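You operate a simulated robot arm through the tools that you are given. There is no shell and no other tool.

You are at the controls of a simulated robot arm. One attempt, no reset.

Task
Scoop two loads of pasta into the brown paper bag, fold and clip it, stow the scoop, shut the bin.
Fine: pasta scoop, back in its pot; blue clip; spill nothing; other bags, clips, scoops and teal handles stay.

Only the result counts: the job must be done as asked and must still hold three seconds after the hand-in. Knocking over, shifting, dropping, spilling or breaking anything else fails it. Flat cloth is picked up by pressing the open fingertips on it (5 to 10 N) and closing them slowly along it; thin cloth reads only 2 to 8 mm in the jaws.

Robot
A 7-joint arm with a two-finger parallel gripper, fixed in place. Base frame: the origin is at the foot of the arm, x ahead of it, y to its left, z up. Readings come in m, degrees, newtons and seconds.
Its first joint turns from -166.0 to 166.0 degrees. Payload 4.4 kg.
Tool frame: the origin (TCP) lies between the finger pads and is the grasp point; the fingertips stand 0.023 m ahead of it; z points along the fingers, y is the line along which they close. The gripper opens to 0.094 m. The fingers are 0.038 m wide and 0.01 m thick; the gripper's body (0.054 by 0.096 m) begins 0.039 m behind the TCP.
Orientation is told as [roll, pitch, yaw] about the base's x, y, z axes, in that order, counted from this pose: with the fingers straight down and closing along the base's y, the tool's x points along the base's -x, its y along +y and its z along -z.

Tools
- The arm moves only by the tool arm_command. Its argument "motion" is a list of rows, each a list of 6 numbers: the shift along the tool's x, y, z in m, then the turn, a rotation vector about the tool's x, y, z in degrees. In form: [[x, y, z, rx, ry, rz], ...]. A call has 1 to 20 rows; each row is the pose to reach, as a shift and turn from the pose commanded when the call began, along the tool's axes at that moment. "gripper" is the opening, from 0 (shut) to 1 (fully open), set as the call begins (left out, the last holds). Each row takes 0.2 s and may step no farther than 0.05 m and 8.6 degrees from the row before; otherwise, or with a gripper value out of range, the whole call is refused. Where a pose cannot be reached the arm comes as near as it can. A force on the tool above 40 N (or 10 N above the force at the start of the call, whichever is more), or a blocked arm, ends the call early, and 0.2 s more pass. Each finger travels about 0.108 m/s and halts on what it meets, pressing with about 45 N; the grip force reading is that of the motor and also rises with nothing between the fingers. The clock runs only during rows and for 0.2 s after the last one: add rows that repeat a pose to give the fingers time. It gives the time, the measured TCP pose, the force on the tool (base axes), the opening and the grip force at its end, in the units of the frame above (readings bear some noise), with the torque about the TCP (base axes, N m) and any sound that the robot's microphone picked up.
- Cameras (640 x 400 px; columns grow to the right, rows downward): "scene" is fixed at [0.0523, -0.6518, 1.4671]; the picture's right is [0.67, -0.74, 0.00], its down [-0.47, -0.43, -0.77] and it looks along [0.57, 0.52, -0.63] (base axes); focal length 316 px, centre (320, 200). "wrist" rides on the gripper at [0.086, 0.016, -0.075] in the tool frame; the picture's right is [-0.18, 0.98, 0.00], its down [-0.58, -0.11, -0.81] and it looks along [-0.79, -0.15, 0.59] (tool axes); focal length 243 px, centre (320, 200).
- get_image(camera): a new picture of that camera. It takes no simulated time.
- pixel_to_xyz(camera, pixels): for up to 12 pixels [column, row] of the newest picture of that camera ("zoom" is the newest enlarged one), the place [x, y, z] in the base frame of the surface seen there, good to about 0.002 m. It takes no simulated time.
- zoom(camera, box): a new picture of the part [left, top, right, bottom] of that camera's present view, enlarged. It takes no simulated time.
- sign_off(): hands the job in; it is judged then, once.

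Unless the task says otherwise, let go and move clear before handing in.

The tools are called after "Call:" as a command line: name --pt "numbers of a row" for each row, then --argument value for the rest, lists and objects as JSON in quotes. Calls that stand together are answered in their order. arm_command: Moves the arm, as the interface text tells. Its arguments: {"type":"object","properties":{"motion":{"type":"array"},"gripper":{"type":"number"}},"required":["motion"]} The other tools are called the same way: get_image (camera) takes a picture; pixel_to_xyz (camera, pixels) gives the place of the surface under pixels of a picture; zoom (camera, box) takes an enlarged picture of a part of a camera's view; sign_off () hands the job in.

At the start:

```text
time: 0.0
tool_pos: [0.5939, 0.2274, 1.1683]
ee_rot: [0.0, -0.1, 0.0]
contact_force: [0.2, -0.3, 0.4]
moment: [-0.01, -0.03, -0.02]
gripper_width: 0.0942
grip_force: 0.0
```

scene: 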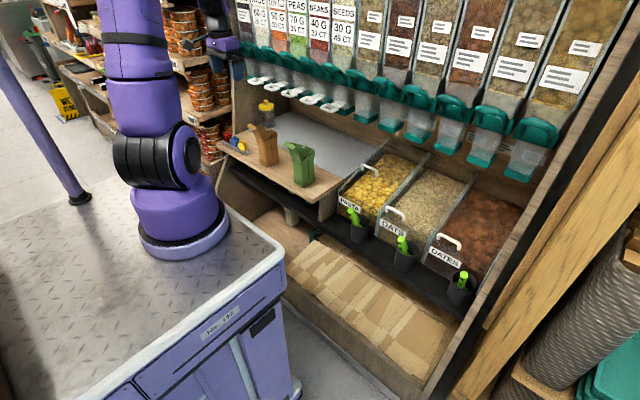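
wrist: 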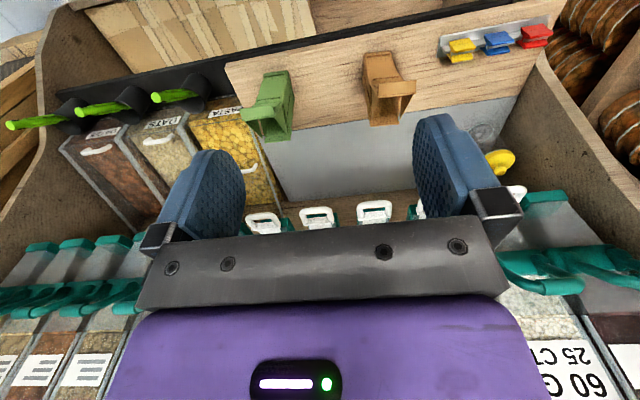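

The scene picture shows pasta bin around (375,185), its pot with green scoop at (357,225), brown bag at (265,145), green bag at (300,165), and clips seen in the wrist view at (460,50), (497,42), (535,35). I'll zoom in for detail before moving.

Call:
zoom --camera "scene" --box '[320, 140, 480, 300]'

Call:
zoom --camera "scene" --box '[210, 80, 370, 220]'

Call:
zoom --camera "wrist" --box '[220, 0, 580, 225]'

Call:
zoom --camera "wrist" --box '[0, 50, 300, 240]'

```text
2.50 times, centred on (400, 220) of scene
```

zoom: 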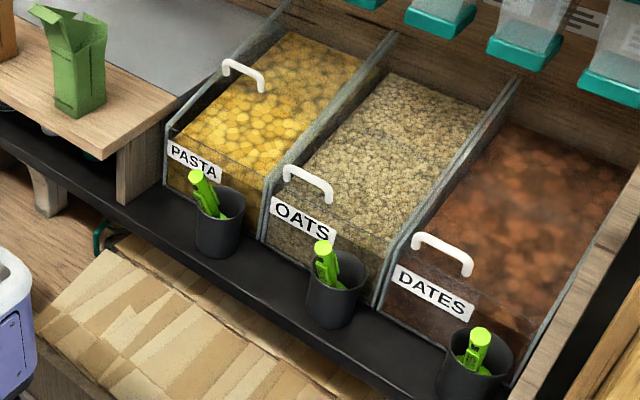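

```text
2.86 times, centred on (290, 150) of scene
```

zoom: 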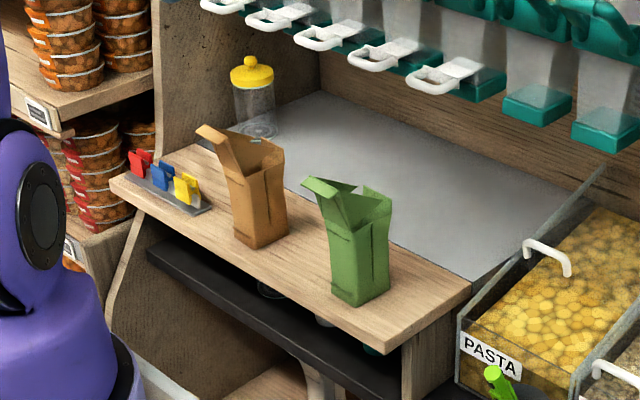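

```text
1.78 times, centred on (400, 112) of wrist
```

zoom: 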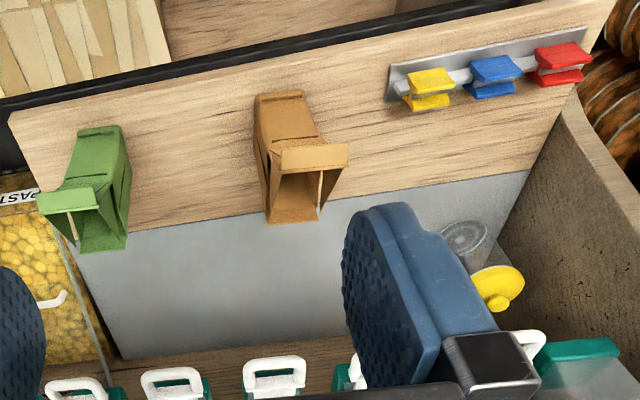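

```text
2.11 times, centred on (150, 145) of wrist
```

zoom: 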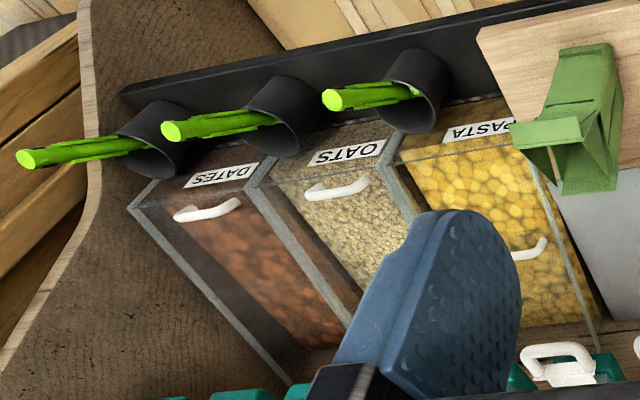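

The pasta handle (zoom about (243,75)) sits farther from its sign than the oats and dates handles do, so its lid may differ in state. I'll measure the positions of bins, handles, scoops, bags and clips.

Call:
get_image --camera "scene"

Call:
pixel_to_xyz --camera "scene" --pixels '[[376, 157], [383, 160], [395, 208], [404, 217], [452, 238], [460, 247], [353, 213], [401, 242], [463, 276], [345, 200], [395, 185], [364, 230]]'

Call:
zoom --camera "scene" --box '[325, 140, 415, 250]'

```text
taken
```

scene: 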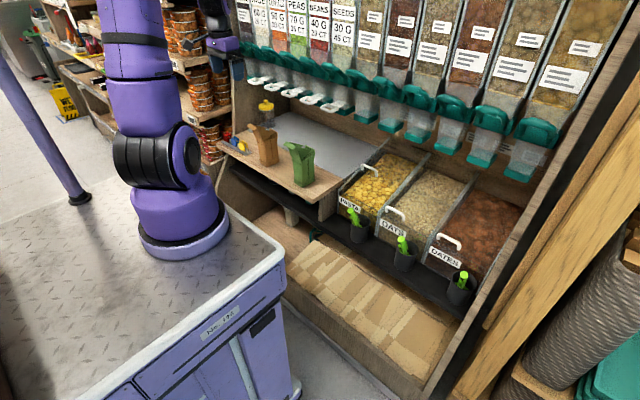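

```text
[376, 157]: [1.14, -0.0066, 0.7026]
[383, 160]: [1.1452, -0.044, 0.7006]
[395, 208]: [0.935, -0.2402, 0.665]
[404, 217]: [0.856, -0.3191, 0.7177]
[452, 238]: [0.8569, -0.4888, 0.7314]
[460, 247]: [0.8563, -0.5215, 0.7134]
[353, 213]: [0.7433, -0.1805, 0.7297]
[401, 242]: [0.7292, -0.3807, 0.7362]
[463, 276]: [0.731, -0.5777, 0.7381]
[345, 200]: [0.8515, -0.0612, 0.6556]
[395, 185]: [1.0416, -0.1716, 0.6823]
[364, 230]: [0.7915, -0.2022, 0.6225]
```

```text
3.64 times, centred on (370, 195) of scene
```

zoom: 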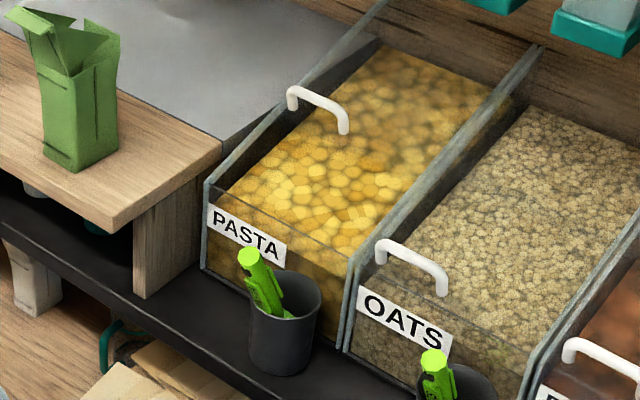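

The handles' and scoops' heights came back around z 0.70–0.74, with some pixels seeing through clear parts. I'll measure more of the layout: cart, bags, clips, shelf.

Call:
pixel_to_xyz --camera "scene" --pixels '[[185, 240], [100, 250], [265, 150], [300, 165], [255, 115], [238, 145], [340, 195], [310, 190], [310, 135], [330, 270], [330, 230], [200, 345]]'

Call:
zoom --camera "scene" --box '[215, 100, 335, 205]'

```text
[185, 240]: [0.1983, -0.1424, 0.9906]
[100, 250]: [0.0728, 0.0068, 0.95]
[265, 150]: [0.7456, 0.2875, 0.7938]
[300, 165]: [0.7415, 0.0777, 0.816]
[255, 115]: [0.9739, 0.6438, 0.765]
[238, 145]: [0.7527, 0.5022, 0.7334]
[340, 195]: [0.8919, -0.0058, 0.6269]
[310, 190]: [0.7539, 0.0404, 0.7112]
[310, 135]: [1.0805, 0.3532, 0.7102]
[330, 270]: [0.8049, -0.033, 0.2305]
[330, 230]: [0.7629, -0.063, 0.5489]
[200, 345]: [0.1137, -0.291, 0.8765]
```

```text
3.81 times, centred on (275, 152) of scene
```

zoom: 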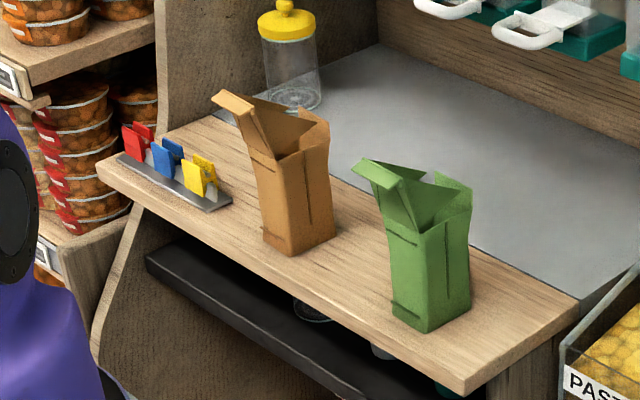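

The cart top reads z 0.95 at (100,250), and the purple ring at (185,240) reads (0.20,-0.14,0.99). I want to know where the arm's body is, so I'll measure more points on it and on the rest of the shelf.

Call:
pixel_to_xyz --camera "scene" --pixels '[[142, 240], [227, 225], [190, 255], [180, 210], [155, 160], [140, 60], [205, 30], [60, 160], [270, 250], [285, 120], [290, 290], [235, 25]]'

Call:
get_image --camera "wrist"

Call:
pixel_to_xyz --camera "wrist" --pixels '[[460, 46], [497, 40], [535, 33], [475, 40], [381, 70], [395, 85], [370, 55], [410, 85], [380, 120], [366, 90], [400, 125], [376, 118]]'

```text
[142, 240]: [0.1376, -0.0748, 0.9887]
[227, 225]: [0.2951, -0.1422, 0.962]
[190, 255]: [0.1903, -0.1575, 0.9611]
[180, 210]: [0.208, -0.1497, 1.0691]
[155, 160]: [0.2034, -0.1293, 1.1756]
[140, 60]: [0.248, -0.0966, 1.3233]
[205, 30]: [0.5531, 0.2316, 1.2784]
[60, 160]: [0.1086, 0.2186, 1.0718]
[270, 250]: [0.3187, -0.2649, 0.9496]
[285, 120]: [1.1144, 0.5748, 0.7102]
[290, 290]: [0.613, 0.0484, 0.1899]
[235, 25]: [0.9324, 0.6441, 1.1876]
```

```text
taken
```

wrist: 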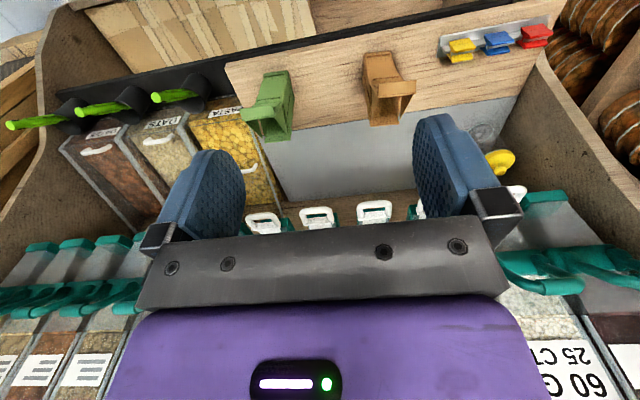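

```text
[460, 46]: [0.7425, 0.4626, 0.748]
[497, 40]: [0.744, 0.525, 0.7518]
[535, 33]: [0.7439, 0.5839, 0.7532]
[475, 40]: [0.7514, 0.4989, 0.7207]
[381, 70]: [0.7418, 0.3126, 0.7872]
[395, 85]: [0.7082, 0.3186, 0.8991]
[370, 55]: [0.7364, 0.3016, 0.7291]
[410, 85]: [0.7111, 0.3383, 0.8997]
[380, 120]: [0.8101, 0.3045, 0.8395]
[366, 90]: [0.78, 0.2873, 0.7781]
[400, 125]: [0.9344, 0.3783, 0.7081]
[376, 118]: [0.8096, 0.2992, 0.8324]
```

My earlier handle pixels missed the thin handles. I'll zoom closely on the pasta bin and query the handle pixels in the zoom.

Call:
zoom --camera "scene" --box '[330, 145, 430, 225]'

Call:
zoom --camera "wrist" --box '[140, 70, 300, 220]'

```text
5.00 times, centred on (380, 185) of scene
```

zoom: 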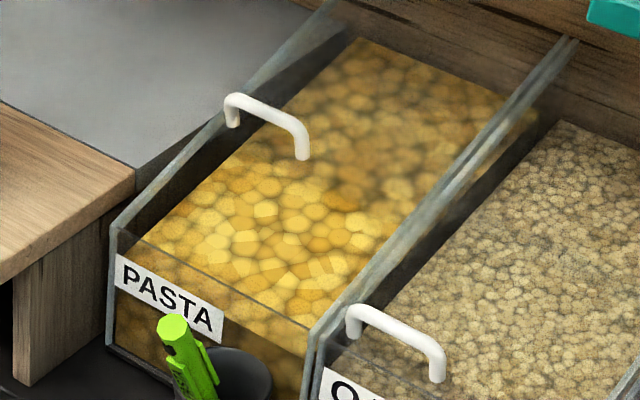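

```text
2.67 times, centred on (220, 145) of wrist
```

zoom: 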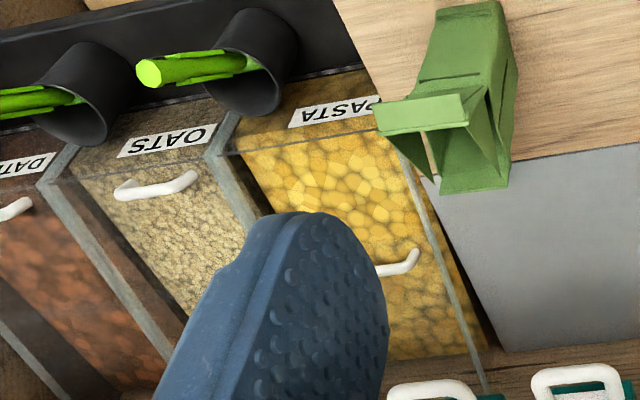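

The frosted region behind the pasta handle versus the clear bright pasta in front suggests the pasta lid is already slid back, with its handle at zoom (268,112); the oats lid handle is at the front. I'll measure handles and the bin's edges.

Call:
pixel_to_xyz --camera "scene" --pixels '[[362.6, 167], [369.6, 167.2], [376.4, 174], [387, 208.5], [396, 212], [403.4, 218], [341, 193], [380, 211], [343, 190], [370, 190], [370, 205], [390, 163]]'

Call:
pixel_to_xyz --camera "zoom" --pixels '[[155, 192], [125, 192], [192, 180], [400, 268], [415, 255], [330, 180], [360, 220], [410, 320], [230, 150], [390, 145], [245, 65], [150, 73]]'

```text
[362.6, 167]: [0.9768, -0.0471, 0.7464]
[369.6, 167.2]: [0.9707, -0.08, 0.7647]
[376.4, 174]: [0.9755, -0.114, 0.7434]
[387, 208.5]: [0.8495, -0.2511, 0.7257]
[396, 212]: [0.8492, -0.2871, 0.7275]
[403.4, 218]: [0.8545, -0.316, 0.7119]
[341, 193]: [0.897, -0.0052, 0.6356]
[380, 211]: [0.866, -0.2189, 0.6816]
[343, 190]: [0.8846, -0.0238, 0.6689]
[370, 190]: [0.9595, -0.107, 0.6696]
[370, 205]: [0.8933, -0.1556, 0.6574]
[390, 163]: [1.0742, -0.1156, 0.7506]
```

```text
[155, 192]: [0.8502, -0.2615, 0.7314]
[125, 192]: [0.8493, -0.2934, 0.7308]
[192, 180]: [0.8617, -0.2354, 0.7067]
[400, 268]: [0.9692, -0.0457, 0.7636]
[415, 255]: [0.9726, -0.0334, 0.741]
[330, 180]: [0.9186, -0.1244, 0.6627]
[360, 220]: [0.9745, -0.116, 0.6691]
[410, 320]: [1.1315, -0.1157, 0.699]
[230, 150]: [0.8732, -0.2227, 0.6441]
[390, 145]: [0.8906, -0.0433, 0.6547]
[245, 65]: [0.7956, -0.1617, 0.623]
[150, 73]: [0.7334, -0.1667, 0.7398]
```

The pasta lid handle is at about (0.970, -0.08, 0.764) versus oats' closed handle at (0.850, -0.28, 0.73), so the pasta lid is open by about 0.12 m along a slope. Now I'll inspect the bag, clips and scoop in close-up.

Call:
zoom --camera "wrist" --box '[345, 35, 435, 135]'

Call:
zoom --camera "wrist" --box '[430, 10, 570, 80]'

Call:
zoom --camera "scene" --box '[240, 115, 290, 170]'

Call:
zoom --camera "scene" --box '[335, 190, 385, 250]'

Call:
zoom --camera "wrist" --box '[130, 60, 240, 130]'

```text
4.00 times, centred on (390, 85) of wrist
```

zoom: 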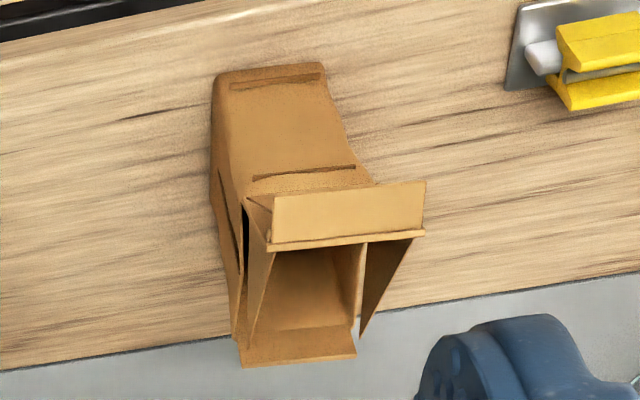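

```text
4.57 times, centred on (500, 45) of wrist
```

zoom: 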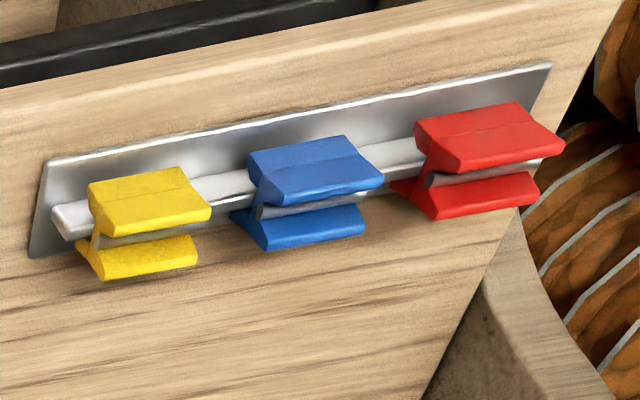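

```text
7.27 times, centred on (265, 142) of scene
```

zoom: 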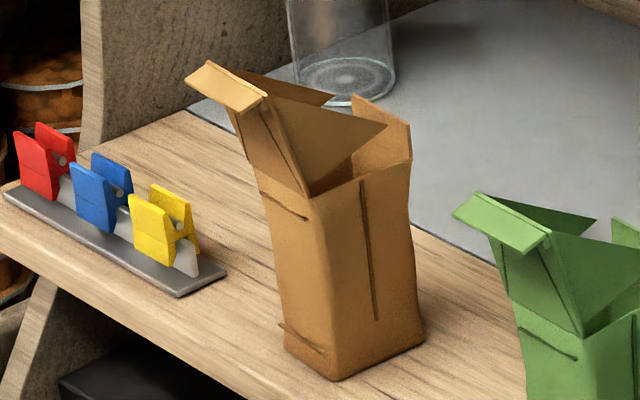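

```text
6.67 times, centred on (360, 220) of scene
```

zoom: 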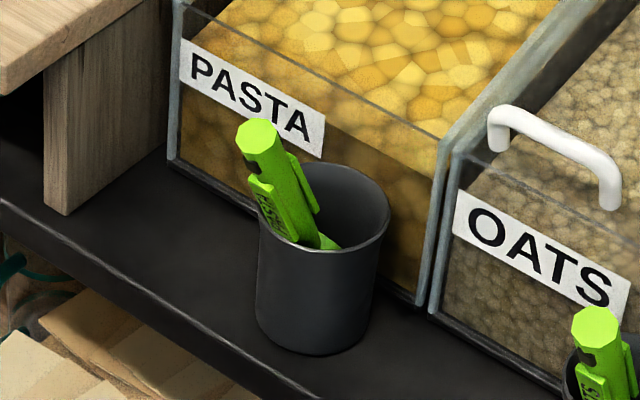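

```text
5.71 times, centred on (185, 95) of wrist
```

zoom: 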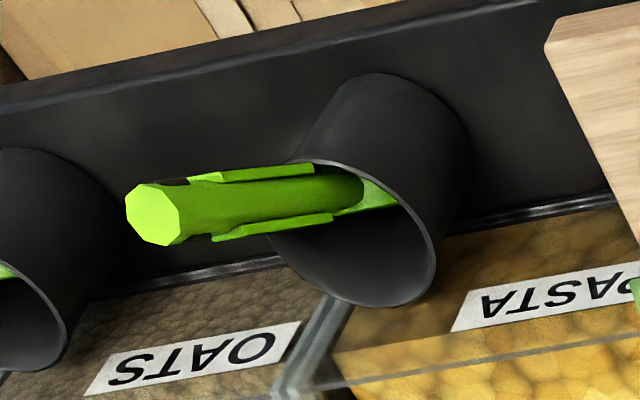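

The bag has a flap with a lip and side gussets on its -x side; clips sit on a rail; the scoop leans in its pot with a faceted handle. I'll measure the overhanging dispensers (teal at (420,130), (485,155)) and the pot/scoop in the last zoom.

Call:
pixel_to_xyz --camera "zoom" --pixels '[[150, 215], [180, 215], [250, 200], [340, 190], [250, 172], [280, 228], [385, 195], [310, 160], [430, 250], [380, 300], [450, 110], [365, 80]]'

Call:
pixel_to_xyz --camera "scene" --pixels '[[365, 112], [388, 127], [416, 138], [330, 107], [310, 98], [295, 93], [365, 90], [390, 95], [420, 105], [447, 143], [480, 163], [520, 178]]'

```text
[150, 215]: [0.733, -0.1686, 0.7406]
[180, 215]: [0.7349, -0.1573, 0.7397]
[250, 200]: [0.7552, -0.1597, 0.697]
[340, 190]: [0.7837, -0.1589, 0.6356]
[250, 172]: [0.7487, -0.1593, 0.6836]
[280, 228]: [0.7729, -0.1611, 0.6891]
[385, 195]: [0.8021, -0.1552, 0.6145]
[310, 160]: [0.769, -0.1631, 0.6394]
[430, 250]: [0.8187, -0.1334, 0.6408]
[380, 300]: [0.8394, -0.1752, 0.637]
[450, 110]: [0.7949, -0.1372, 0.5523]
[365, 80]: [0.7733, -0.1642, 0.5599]
```

```text
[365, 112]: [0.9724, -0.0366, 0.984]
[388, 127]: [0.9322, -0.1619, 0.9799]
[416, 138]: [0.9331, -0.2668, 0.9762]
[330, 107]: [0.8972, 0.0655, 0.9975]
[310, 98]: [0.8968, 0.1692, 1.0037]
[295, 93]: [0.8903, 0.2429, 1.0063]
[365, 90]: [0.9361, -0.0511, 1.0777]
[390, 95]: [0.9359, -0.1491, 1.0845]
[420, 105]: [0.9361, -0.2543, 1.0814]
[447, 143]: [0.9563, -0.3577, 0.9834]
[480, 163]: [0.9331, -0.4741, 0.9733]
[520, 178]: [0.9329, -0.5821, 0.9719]
```

The scoop's handle top is at about (0.733,-0.168,0.741) and leans toward the robot by about 25° in the x–z plane; the dispensers overhang at z≥0.97 for x≥0.89. I'll bring the wrist camera closer to the scoop by moving in the free space in front of the shelf.

Call:
arm_command --pt "0.003 -0.03 0.029 0 0 0" --pt "0.006 -0.06 0.058 0 0 0" --pt "0.009 -0.09 0.087 0 0 0" --pt "0.012 -0.12 0.116 0 0 0" --pt "0.014 -0.15 0.145 0 0 0" --pt "0.017 -0.18 0.174 0 0 0" --pt "0.02 -0.21 0.203 0 0 0" --pt "0.022 -0.24 0.232 0 0 0" --pt "0.025 -0.27 0.261 0 0 0" --pt "0.028 -0.3 0.29 0 0 0" --pt "0.029 -0.33 0.319 0 0 0" --pt "0.03 -0.356 0.347 0 0 0" --gripper 1.0

Call:
get_image --camera "wrist"

Call:
get_image --camera "scene"

```text
time: 2.6
tool_pos: [0.5635, -0.1305, 0.8187]
ee_rot: [0.0, -0.1, 0.1]
contact_force: [-0.2, -0.5, 0.4]
moment: [-0.01, -0.01, -0.03]
gripper_width: 0.0938
grip_force: 0.1
```

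```text
taken
```

wrist: 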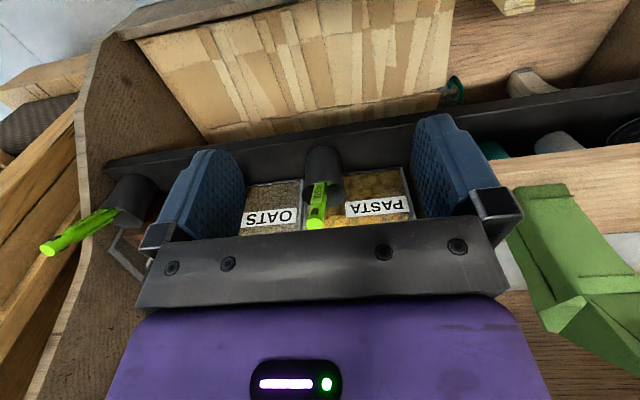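

```text
taken
```

scene: 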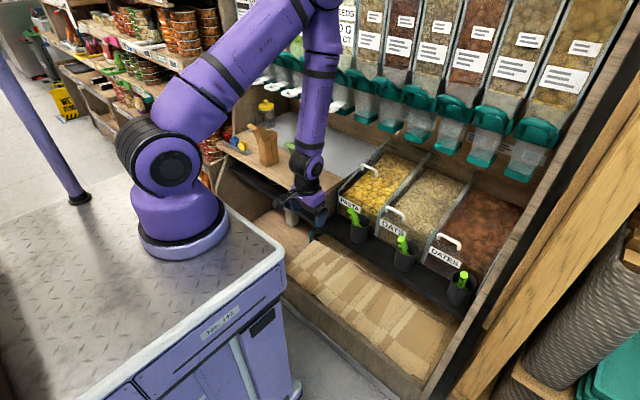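

The arm moved as asked and the pasta scoop is visible at wrist (317,200) just in front of the PASTA bin. I'll zoom on it and on the scoop in the scene view.

Call:
zoom --camera "wrist" --box '[230, 130, 430, 250]'

Call:
pixel_to_xyz --camera "zoom" --pixels '[[270, 300], [290, 250], [290, 220], [290, 190], [310, 230], [265, 230], [300, 70], [255, 150], [350, 170], [460, 120], [440, 265], [560, 230]]'

Call:
zoom --camera "scene" --box '[340, 195, 376, 240]'

```text
3.20 times, centred on (330, 190) of wrist
```

zoom: 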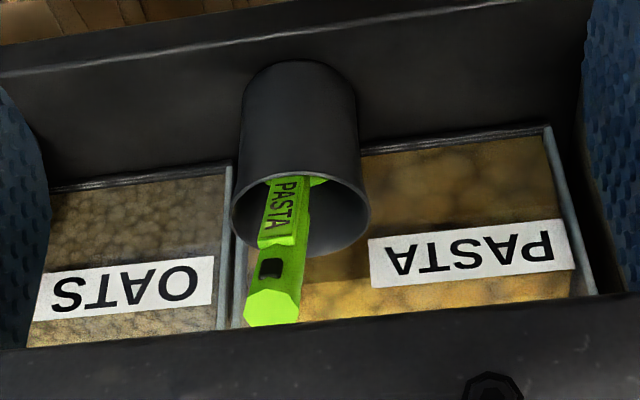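

```text
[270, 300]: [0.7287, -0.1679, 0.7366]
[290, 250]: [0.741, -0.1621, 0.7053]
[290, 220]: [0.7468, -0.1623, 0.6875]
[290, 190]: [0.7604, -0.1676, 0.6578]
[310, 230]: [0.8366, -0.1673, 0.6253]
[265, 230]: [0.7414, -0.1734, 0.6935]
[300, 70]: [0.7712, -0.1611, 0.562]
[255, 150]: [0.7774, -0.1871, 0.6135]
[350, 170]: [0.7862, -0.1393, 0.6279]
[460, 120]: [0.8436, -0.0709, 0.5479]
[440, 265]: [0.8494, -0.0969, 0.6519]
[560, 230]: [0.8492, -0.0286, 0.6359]
```

```text
8.89 times, centred on (358, 218) of scene
```

zoom: 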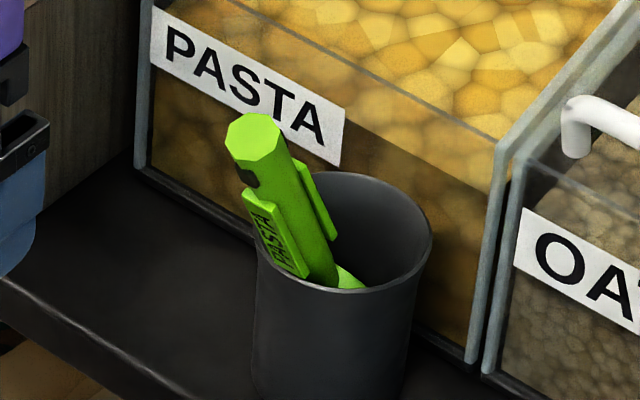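

The scoop has an octagonal handle with PASTA plates, tilted about 27° in the x–z plane, standing in a pot whose rim is near z 0.637. I'll measure more points on the handle end and body for a precise grasp.

Call:
pixel_to_xyz --camera "zoom" --pixels '[[253, 136], [235, 136], [272, 136], [253, 118], [255, 155], [285, 180], [300, 215], [318, 255], [318, 200], [265, 230], [295, 262], [345, 278]]'

Call:
zoom --camera "wrist" --box '[290, 140, 350, 240]'

```text
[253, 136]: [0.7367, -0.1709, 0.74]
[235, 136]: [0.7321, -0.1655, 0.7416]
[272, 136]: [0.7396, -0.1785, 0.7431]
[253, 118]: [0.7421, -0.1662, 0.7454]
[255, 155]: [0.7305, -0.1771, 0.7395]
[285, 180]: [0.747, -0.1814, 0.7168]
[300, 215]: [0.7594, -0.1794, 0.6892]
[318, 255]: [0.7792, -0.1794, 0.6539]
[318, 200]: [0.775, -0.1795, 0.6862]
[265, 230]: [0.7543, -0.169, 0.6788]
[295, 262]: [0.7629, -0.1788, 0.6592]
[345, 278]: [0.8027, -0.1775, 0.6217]
```

```text
4.00 times, centred on (320, 190) of wrist
```

zoom: 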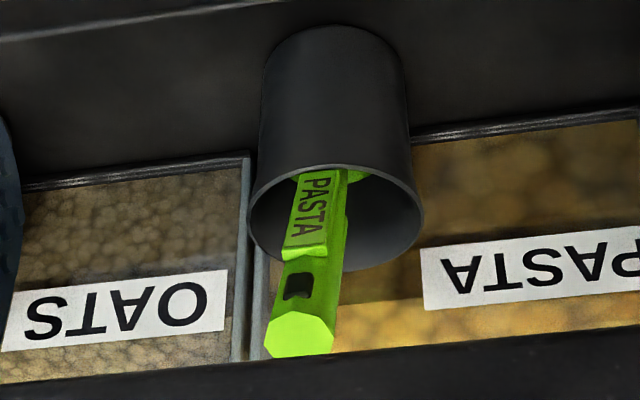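

The handle's side faces lie at y ≈ -0.158 and -0.180, its end centre at (0.737,-0.169,0.741), axis running (0.44,0,-0.90). I'll move above it at z≈0.80 first with open jaws (closing along y).

Call:
arm_command --pt "-0.04 -0.009 0.004 0 0 0" --pt "-0.08 -0.018 0.008 0 0 0" --pt "-0.12 -0.027 0.012 0 0 0" --pt "-0.16 -0.036 0.015 0 0 0" --pt "-0.1845 -0.0385 0.018 0 0 0" --pt "-0.1845 -0.0385 0.018 0 0 0" --gripper 1.0

Call:
get_image --camera "wrist"

Call:
zoom --camera "scene" --box '[310, 140, 410, 260]'

```text
time: 4.0
tool_pos: [0.7481, -0.1666, 0.804]
ee_rot: [-0.1, 0.1, -0.1]
contact_force: [-0.7, -0.1, 0.3]
moment: [-0.01, -0.05, 0.03]
gripper_width: 0.0941
grip_force: 0.0
```

```text
taken
```

wrist: 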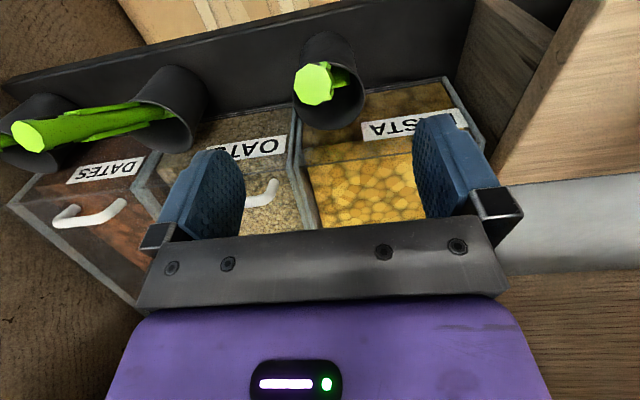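

```text
3.33 times, centred on (360, 200) of scene
```

zoom: 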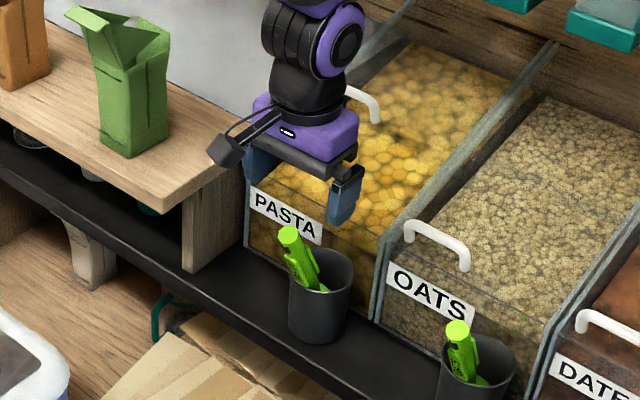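

The wrist view shows the scoop's end at (313,85), between and ahead of the fingers. I'll re-check its position and look into the pot for the bowl's shape from here.

Call:
pixel_to_xyz --camera "wrist" --pixels '[[313, 85], [300, 85], [328, 85], [313, 72], [313, 98], [345, 80], [330, 120], [360, 100], [300, 110], [390, 130], [440, 122], [320, 160]]'

Call:
zoom --camera "wrist" --box '[270, 20, 400, 140]'

```text
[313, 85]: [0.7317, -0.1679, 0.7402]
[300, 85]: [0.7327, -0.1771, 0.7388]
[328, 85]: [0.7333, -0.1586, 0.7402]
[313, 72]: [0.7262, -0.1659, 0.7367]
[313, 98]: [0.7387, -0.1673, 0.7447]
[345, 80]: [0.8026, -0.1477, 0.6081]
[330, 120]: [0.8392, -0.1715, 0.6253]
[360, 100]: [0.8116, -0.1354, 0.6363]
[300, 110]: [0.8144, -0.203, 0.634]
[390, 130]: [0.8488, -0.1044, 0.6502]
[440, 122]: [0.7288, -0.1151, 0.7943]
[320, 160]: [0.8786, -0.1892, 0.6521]
```

```text
3.33 times, centred on (335, 80) of wrist
```

zoom: 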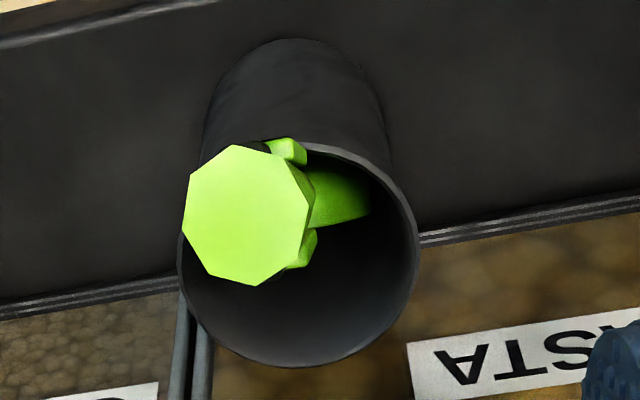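

The end centre reads (0.733,-0.168,0.741), matching. I'll descend about 0.087 m so the pads straddle the handle at z≈0.716, with the jaws still open.

Call:
arm_command --pt "0.0 -0.001 0.03 0 0 0" --pt "0.001 -0.001 0.06 0 0 0" --pt "0.001 -0.001 0.08 0 0 0" --pt "0.001 -0.001 0.087 0 0 0" --pt "0.001 -0.001 0.087 0 0 0" --gripper 1.0

Call:
get_image --camera "wrist"

Call:
zoom --camera "scene" --box '[320, 170, 400, 250]'

```text
time: 5.2
tool_pos: [0.7462, -0.1682, 0.7152]
ee_rot: [0.0, -0.1, 0.0]
contact_force: [-0.4, -0.8, 0.0]
moment: [-0.01, 0.03, 0.03]
gripper_width: 0.0937
grip_force: 0.0
```

```text
taken
```

wrist: 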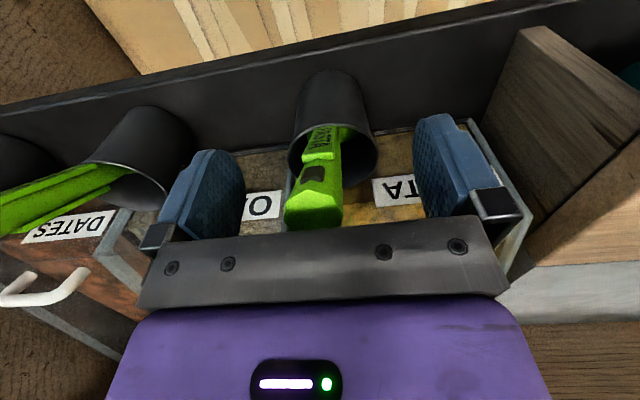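

```text
5.00 times, centred on (360, 210) of scene
```

zoom: 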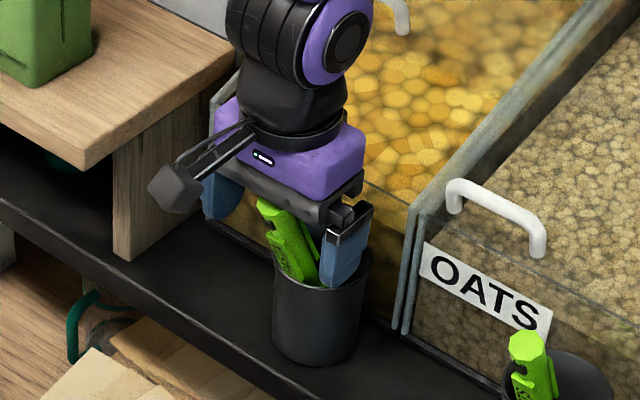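

The handle sits between the open fingers (wrist (315,200)). I'll close the gripper on it.

Call:
arm_command --pt "0 0 0 0 0 0" --pt "0 0 0 0 0 0" --pt "0 0 0 0 0 0" --pt "0 0 0 0 0 0" --pt "0 0 0 0 0 0" --gripper 0.0

Call:
zoom --camera "scene" --box '[320, 170, 400, 250]'

Call:
get_image --camera "wrist"

```text
time: 6.4
tool_pos: [0.7481, -0.1697, 0.7139]
ee_rot: [0.1, -0.1, 0.0]
contact_force: [-0.7, -1.0, 0.3]
moment: [-0.07, 0.1, -0.02]
gripper_width: 0.021
grip_force: 44.6
```

```text
5.00 times, centred on (360, 210) of scene
```

zoom: 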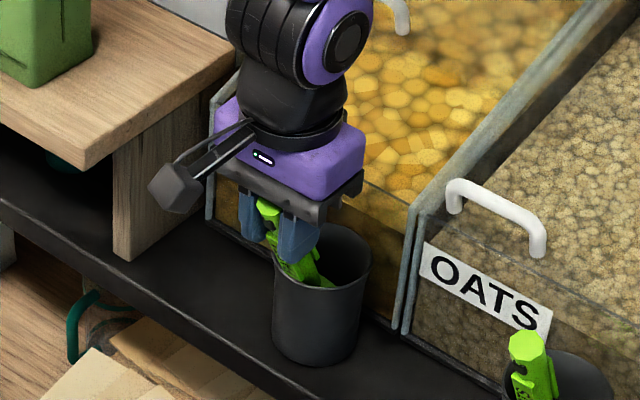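

```text
taken
```

wrist: 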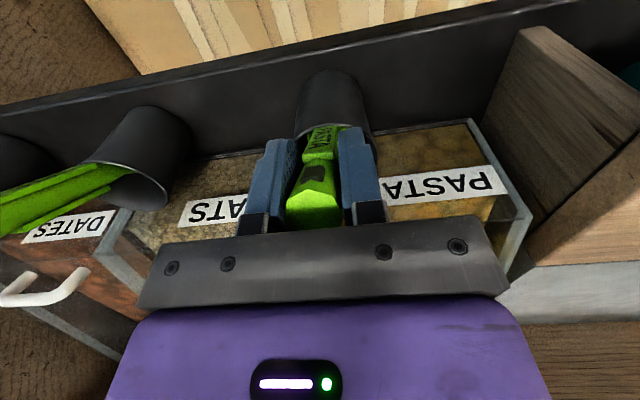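

The grip holds at 0.021 m width with 44.6 N. I'll lift straight up by 0.16 m so the bowl clears the pot without touching its walls, then look.

Call:
arm_command --pt "0 0 -0.01 0 0 0" --pt "0 0 -0.025 0 0 0" --pt "0 0 -0.045 0 0 0" --pt "0 0 -0.07 0 0 0" --pt "0 0 -0.095 0 0 0" --pt "0 0 -0.12 0 0 0" --pt "0 0 -0.145 0 0 0" --pt "0 0 -0.16 0 0 0" --pt "0 0 -0.16 0 0 0" --gripper 0.0

Call:
get_image --camera "scene"

Call:
zoom --camera "scene" --box '[320, 120, 400, 220]'

Call:
get_image --camera "wrist"

```text
time: 8.4
tool_pos: [0.7461, -0.1667, 0.8747]
ee_rot: [0.0, -0.1, 0.0]
contact_force: [0.8, -0.3, 0.3]
moment: [0.04, 0.05, 0.0]
gripper_width: 0.0215
grip_force: 45.0
```

```text
taken
```

scene: 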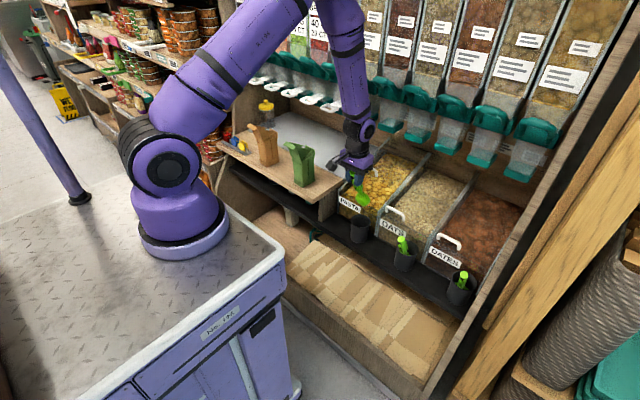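

```text
4.00 times, centred on (360, 170) of scene
```

zoom: 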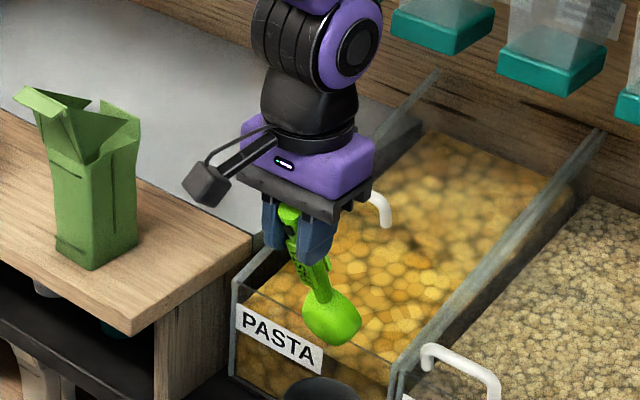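

```text
taken
```

wrist: 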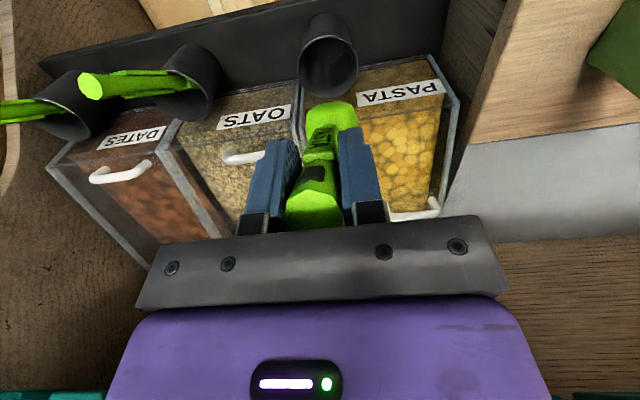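

The scoop is clear of the pot; its rounded back faces the robot at zoom (330,315), so the opening should face +x/up. I'll back off 0.08 m and tilt the tool forward by 64° so the bowl comes level, then look at it.

Call:
arm_command --pt "0.01 0 0 0 -8 0" --pt "0.02 0 0 0 -16 0" --pt "0.03 0 0 0 -24 0" --pt "0.04 0 0 0 -32 0" --pt "0.05 0 0 0 -40 0" --pt "0.06 0 0 0 -48 0" --pt "0.07 0 0 0 -56 0" --pt "0.08 0 0 0 -64 0" --pt "0.08 0 0 0 -64 0" --gripper 0.0

Call:
get_image --camera "scene"

Call:
zoom --camera "scene" --box '[260, 100, 400, 200]'

Call:
get_image --camera "wrist"

```text
time: 10.4
tool_pos: [0.6666, -0.168, 0.8761]
ee_rot: [0.0, -64.1, 0.0]
contact_force: [0.5, -0.3, -1.2]
moment: [0.0, 0.05, 0.02]
gripper_width: 0.0215
grip_force: 44.9
```

```text
taken
```

scene: 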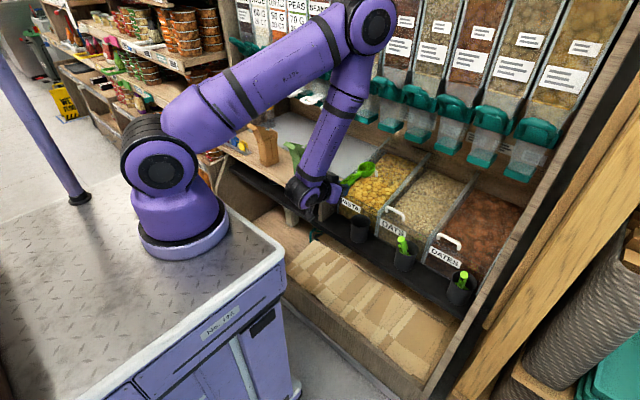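

```text
4.00 times, centred on (330, 150) of scene
```

zoom: 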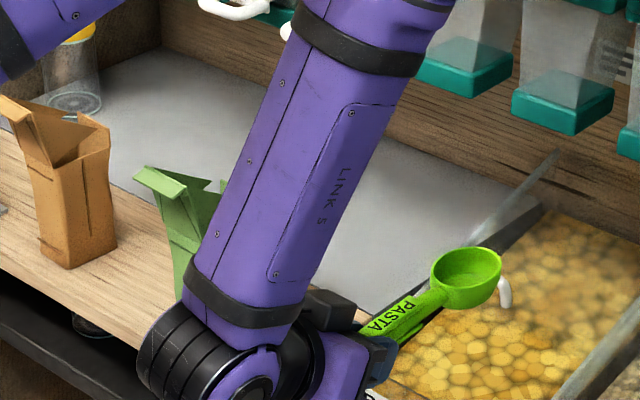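

```text
taken
```

wrist: 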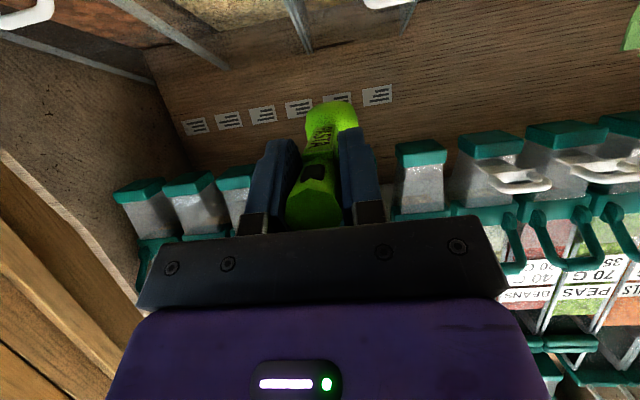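

The bowl is a round cup with an upward rim at zoom (468,268), level now. I'll measure its rim and depth.

Call:
zoom --camera "scene" --box '[340, 155, 390, 195]'

Call:
pixel_to_xyz --camera "scene" --pixels '[[358.5, 167], [374.5, 166], [367, 162.7], [364, 172.5], [367, 168], [355, 174], [366, 175.5], [347, 181], [352, 178], [372, 173], [360, 175], [340, 185]]'

```text
10.00 times, centred on (365, 175) of scene
```

zoom: 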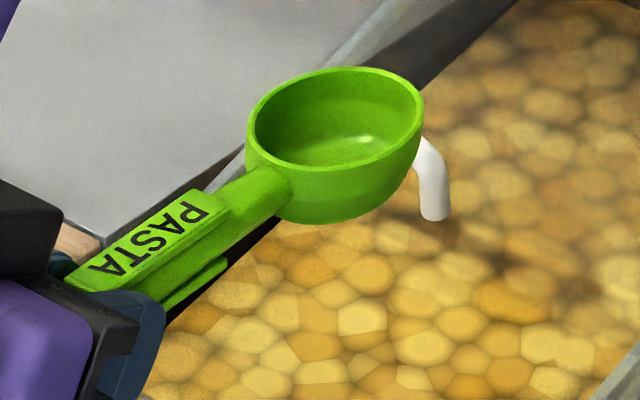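

```text
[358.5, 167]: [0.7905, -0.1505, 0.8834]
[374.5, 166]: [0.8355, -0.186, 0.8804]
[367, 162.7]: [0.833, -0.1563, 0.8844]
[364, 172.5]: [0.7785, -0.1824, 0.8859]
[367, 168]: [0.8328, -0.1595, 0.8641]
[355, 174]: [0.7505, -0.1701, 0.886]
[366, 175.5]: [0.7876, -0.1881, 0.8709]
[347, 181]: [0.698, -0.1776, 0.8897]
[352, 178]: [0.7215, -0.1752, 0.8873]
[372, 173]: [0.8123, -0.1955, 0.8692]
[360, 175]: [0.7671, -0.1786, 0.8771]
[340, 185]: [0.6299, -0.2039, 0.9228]
```

I'll query the rim points directly in this 10x zoom to get the cup's centre, radius and level.

Call:
pixel_to_xyz --camera "zoom" --pixels '[[250, 135], [280, 90], [340, 71], [395, 80], [420, 108], [395, 150], [345, 172], [290, 172], [320, 155], [350, 140], [350, 110], [340, 215]]'

```text
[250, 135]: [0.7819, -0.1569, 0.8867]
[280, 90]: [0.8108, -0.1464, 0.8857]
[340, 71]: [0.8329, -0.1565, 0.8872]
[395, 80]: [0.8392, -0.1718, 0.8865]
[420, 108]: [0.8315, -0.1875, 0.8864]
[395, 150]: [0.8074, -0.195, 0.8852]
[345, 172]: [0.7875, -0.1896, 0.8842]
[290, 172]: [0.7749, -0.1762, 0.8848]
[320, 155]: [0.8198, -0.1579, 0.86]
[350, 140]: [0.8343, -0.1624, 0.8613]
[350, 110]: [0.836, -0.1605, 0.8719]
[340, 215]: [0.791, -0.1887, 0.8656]
```

The cup's rim is level at z≈0.886, centred 0.14 m ahead of the TCP and about 0.01 above it, roughly 0.065 by 0.05 m and about 0.03 deep. Now I'll map the pasta surface, front lip, side walls and lid edge.

Call:
zoom --camera "scene" --box '[330, 165, 400, 225]'

Call:
pixel_to_xyz --camera "zoom" --pixels '[[310, 220], [250, 260], [200, 215], [330, 300], [400, 330], [380, 250], [320, 150], [420, 200], [450, 290], [300, 330], [150, 265], [440, 380]]'

```text
6.67 times, centred on (365, 195) of scene
```

zoom: 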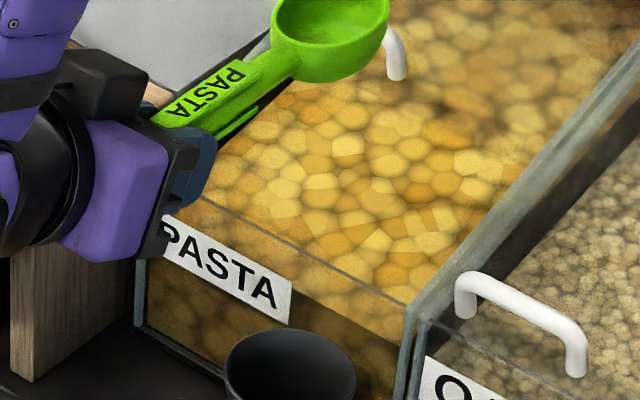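

```text
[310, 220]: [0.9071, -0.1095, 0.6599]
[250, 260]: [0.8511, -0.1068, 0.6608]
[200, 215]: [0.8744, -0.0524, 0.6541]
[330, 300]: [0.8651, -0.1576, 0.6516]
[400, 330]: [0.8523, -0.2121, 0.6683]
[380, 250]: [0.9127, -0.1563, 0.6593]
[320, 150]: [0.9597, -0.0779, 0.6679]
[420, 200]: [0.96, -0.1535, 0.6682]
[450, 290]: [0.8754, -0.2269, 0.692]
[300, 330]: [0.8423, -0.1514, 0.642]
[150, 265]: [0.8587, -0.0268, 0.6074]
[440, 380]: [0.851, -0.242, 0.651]
```

The front lip is near z 0.69 at x 0.85, the pasta surface about z 0.66–0.668, and the lid edge about x 0.96. I'll move above the opening at y≈-0.11, tilting the cup down 55° (tool pitch about -9) while staying high.

Call:
arm_command --pt "-0.0102 0.0083 0.021 0 7.86 0" --pt "-0.0205 0.0166 0.042 0 15.71 0" --pt "-0.0307 0.0249 0.063 0 23.57 0" --pt "-0.0409 0.0331 0.0839 0 31.43 0" --pt "-0.0511 0.0414 0.1049 0 39.29 0" --pt "-0.0614 0.0497 0.1259 0 47.14 0" --pt "-0.0716 0.058 0.1469 0 55 0" --pt "-0.0716 0.058 0.1469 0 55 0" --gripper 0.0

Call:
get_image --camera "scene"

Call:
zoom --camera "scene" --box '[320, 120, 420, 220]'

Call:
get_image --camera "wrist"

```text
time: 12.2
tool_pos: [0.8297, -0.1095, 0.8744]
ee_rot: [0.0, -9.0, 0.0]
contact_force: [0.0, 0.4, -0.4]
moment: [-0.03, -0.02, 0.03]
gripper_width: 0.0214
grip_force: 45.0
```

```text
taken
```

scene: 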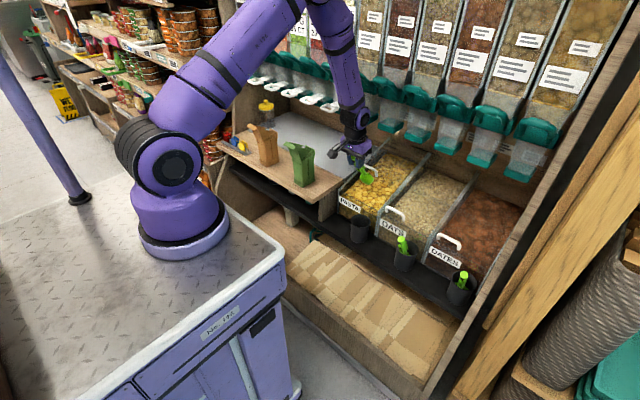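

```text
4.00 times, centred on (370, 170) of scene
```

zoom: 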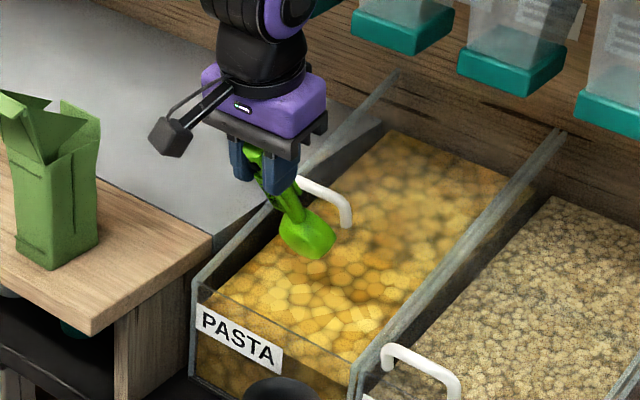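

```text
taken
```

wrist: 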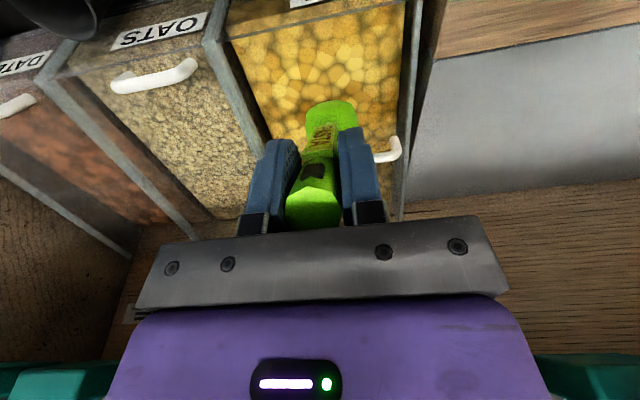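

The cup is above the clear part of the opening (zoom (308,238)), ahead of the lid handle. I'll lower it to the surface, then press slowly into the pasta.

Call:
arm_command --pt "0.0037 0 0.04 0 0 0" --pt "0.0075 0 0.0798 0 0 0" --pt "0.009 0 0.09 0 0 0" --pt "0.0105 0 0.1 0 0 0" --pt "0.012 0 0.11 0 0 0" --pt "0.0135 0 0.12 0 0 0" --pt "0.0157 0 0.1312 0 0 0" --gripper 0.0

Call:
zoom --camera "scene" --box '[320, 140, 420, 230]'

Call:
get_image --camera "wrist"

```text
time: 13.8
tool_pos: [0.8356, -0.1096, 0.7444]
ee_rot: [0.1, -9.0, 0.0]
contact_force: [0.5, 0.9, -0.1]
moment: [0.06, 0.03, 0.02]
gripper_width: 0.0211
grip_force: 44.5
```

```text
4.44 times, centred on (370, 185) of scene
```

zoom: 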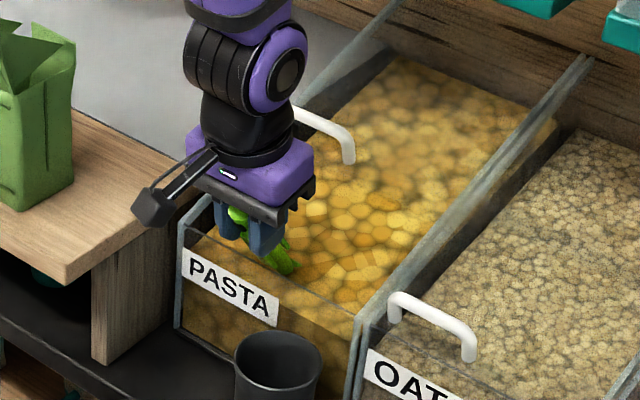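

```text
taken
```

wrist: 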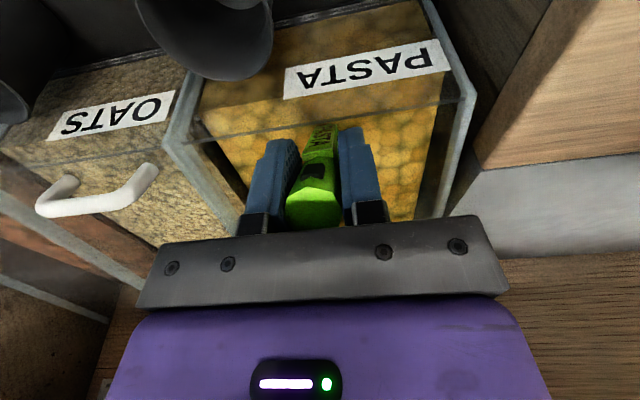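

The cup is buried with no notable force (about 1 N). I'll sweep it forward slightly, then curl it level while rising so it comes out mouth-up, keeping the neck above the lip and the tip clear of the lid edge.

Call:
arm_command --pt "-0.0101 0 0.0091 0 0 0" --pt "-0.0147 0 0.0119 0 -3 0" --pt "-0.0014 0 0.0067 0 -9 0" --pt "0.0154 0 0.004 0 -15 0" --pt "0.0301 0 -0.0054 0 -21 0" --pt "0.0422 0 -0.0123 0 -28 0" --pt "0.0579 0 -0.0219 0 -35 0" --pt "0.0665 0 -0.0313 0 -42 0" --pt "0.0699 0 -0.042 0 -49 0" --pt "0.0705 0 -0.0573 0 -55 0" --pt "0.0658 0 -0.087 0 -55 0" --pt "0.0658 0 -0.087 0 -55 0" --gripper 0.0

Call:
get_image --camera "scene"

Call:
zoom --camera "scene" --box '[330, 140, 430, 220]'

```text
time: 16.4
tool_pos: [0.7575, -0.1095, 0.8184]
ee_rot: [0.1, -64.0, -0.1]
contact_force: [-0.1, -0.1, -0.2]
moment: [0.0, 0.03, -0.02]
gripper_width: 0.0214
grip_force: 45.3
```

```text
taken
```

scene: 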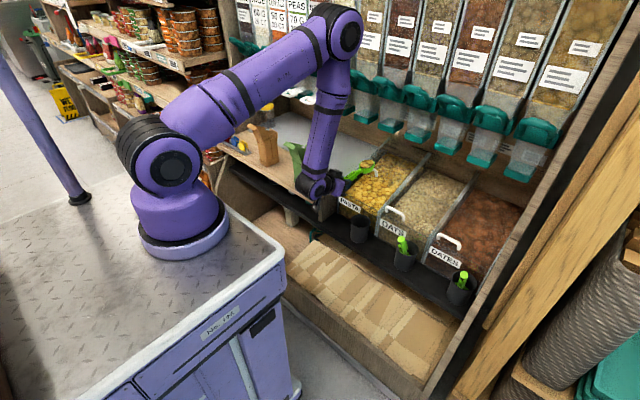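

```text
5.00 times, centred on (380, 180) of scene
```

zoom: 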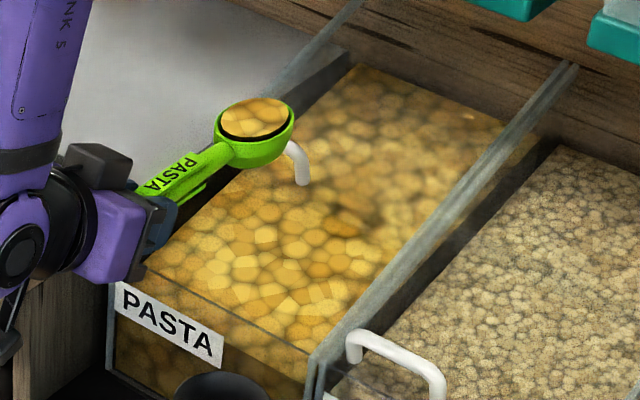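

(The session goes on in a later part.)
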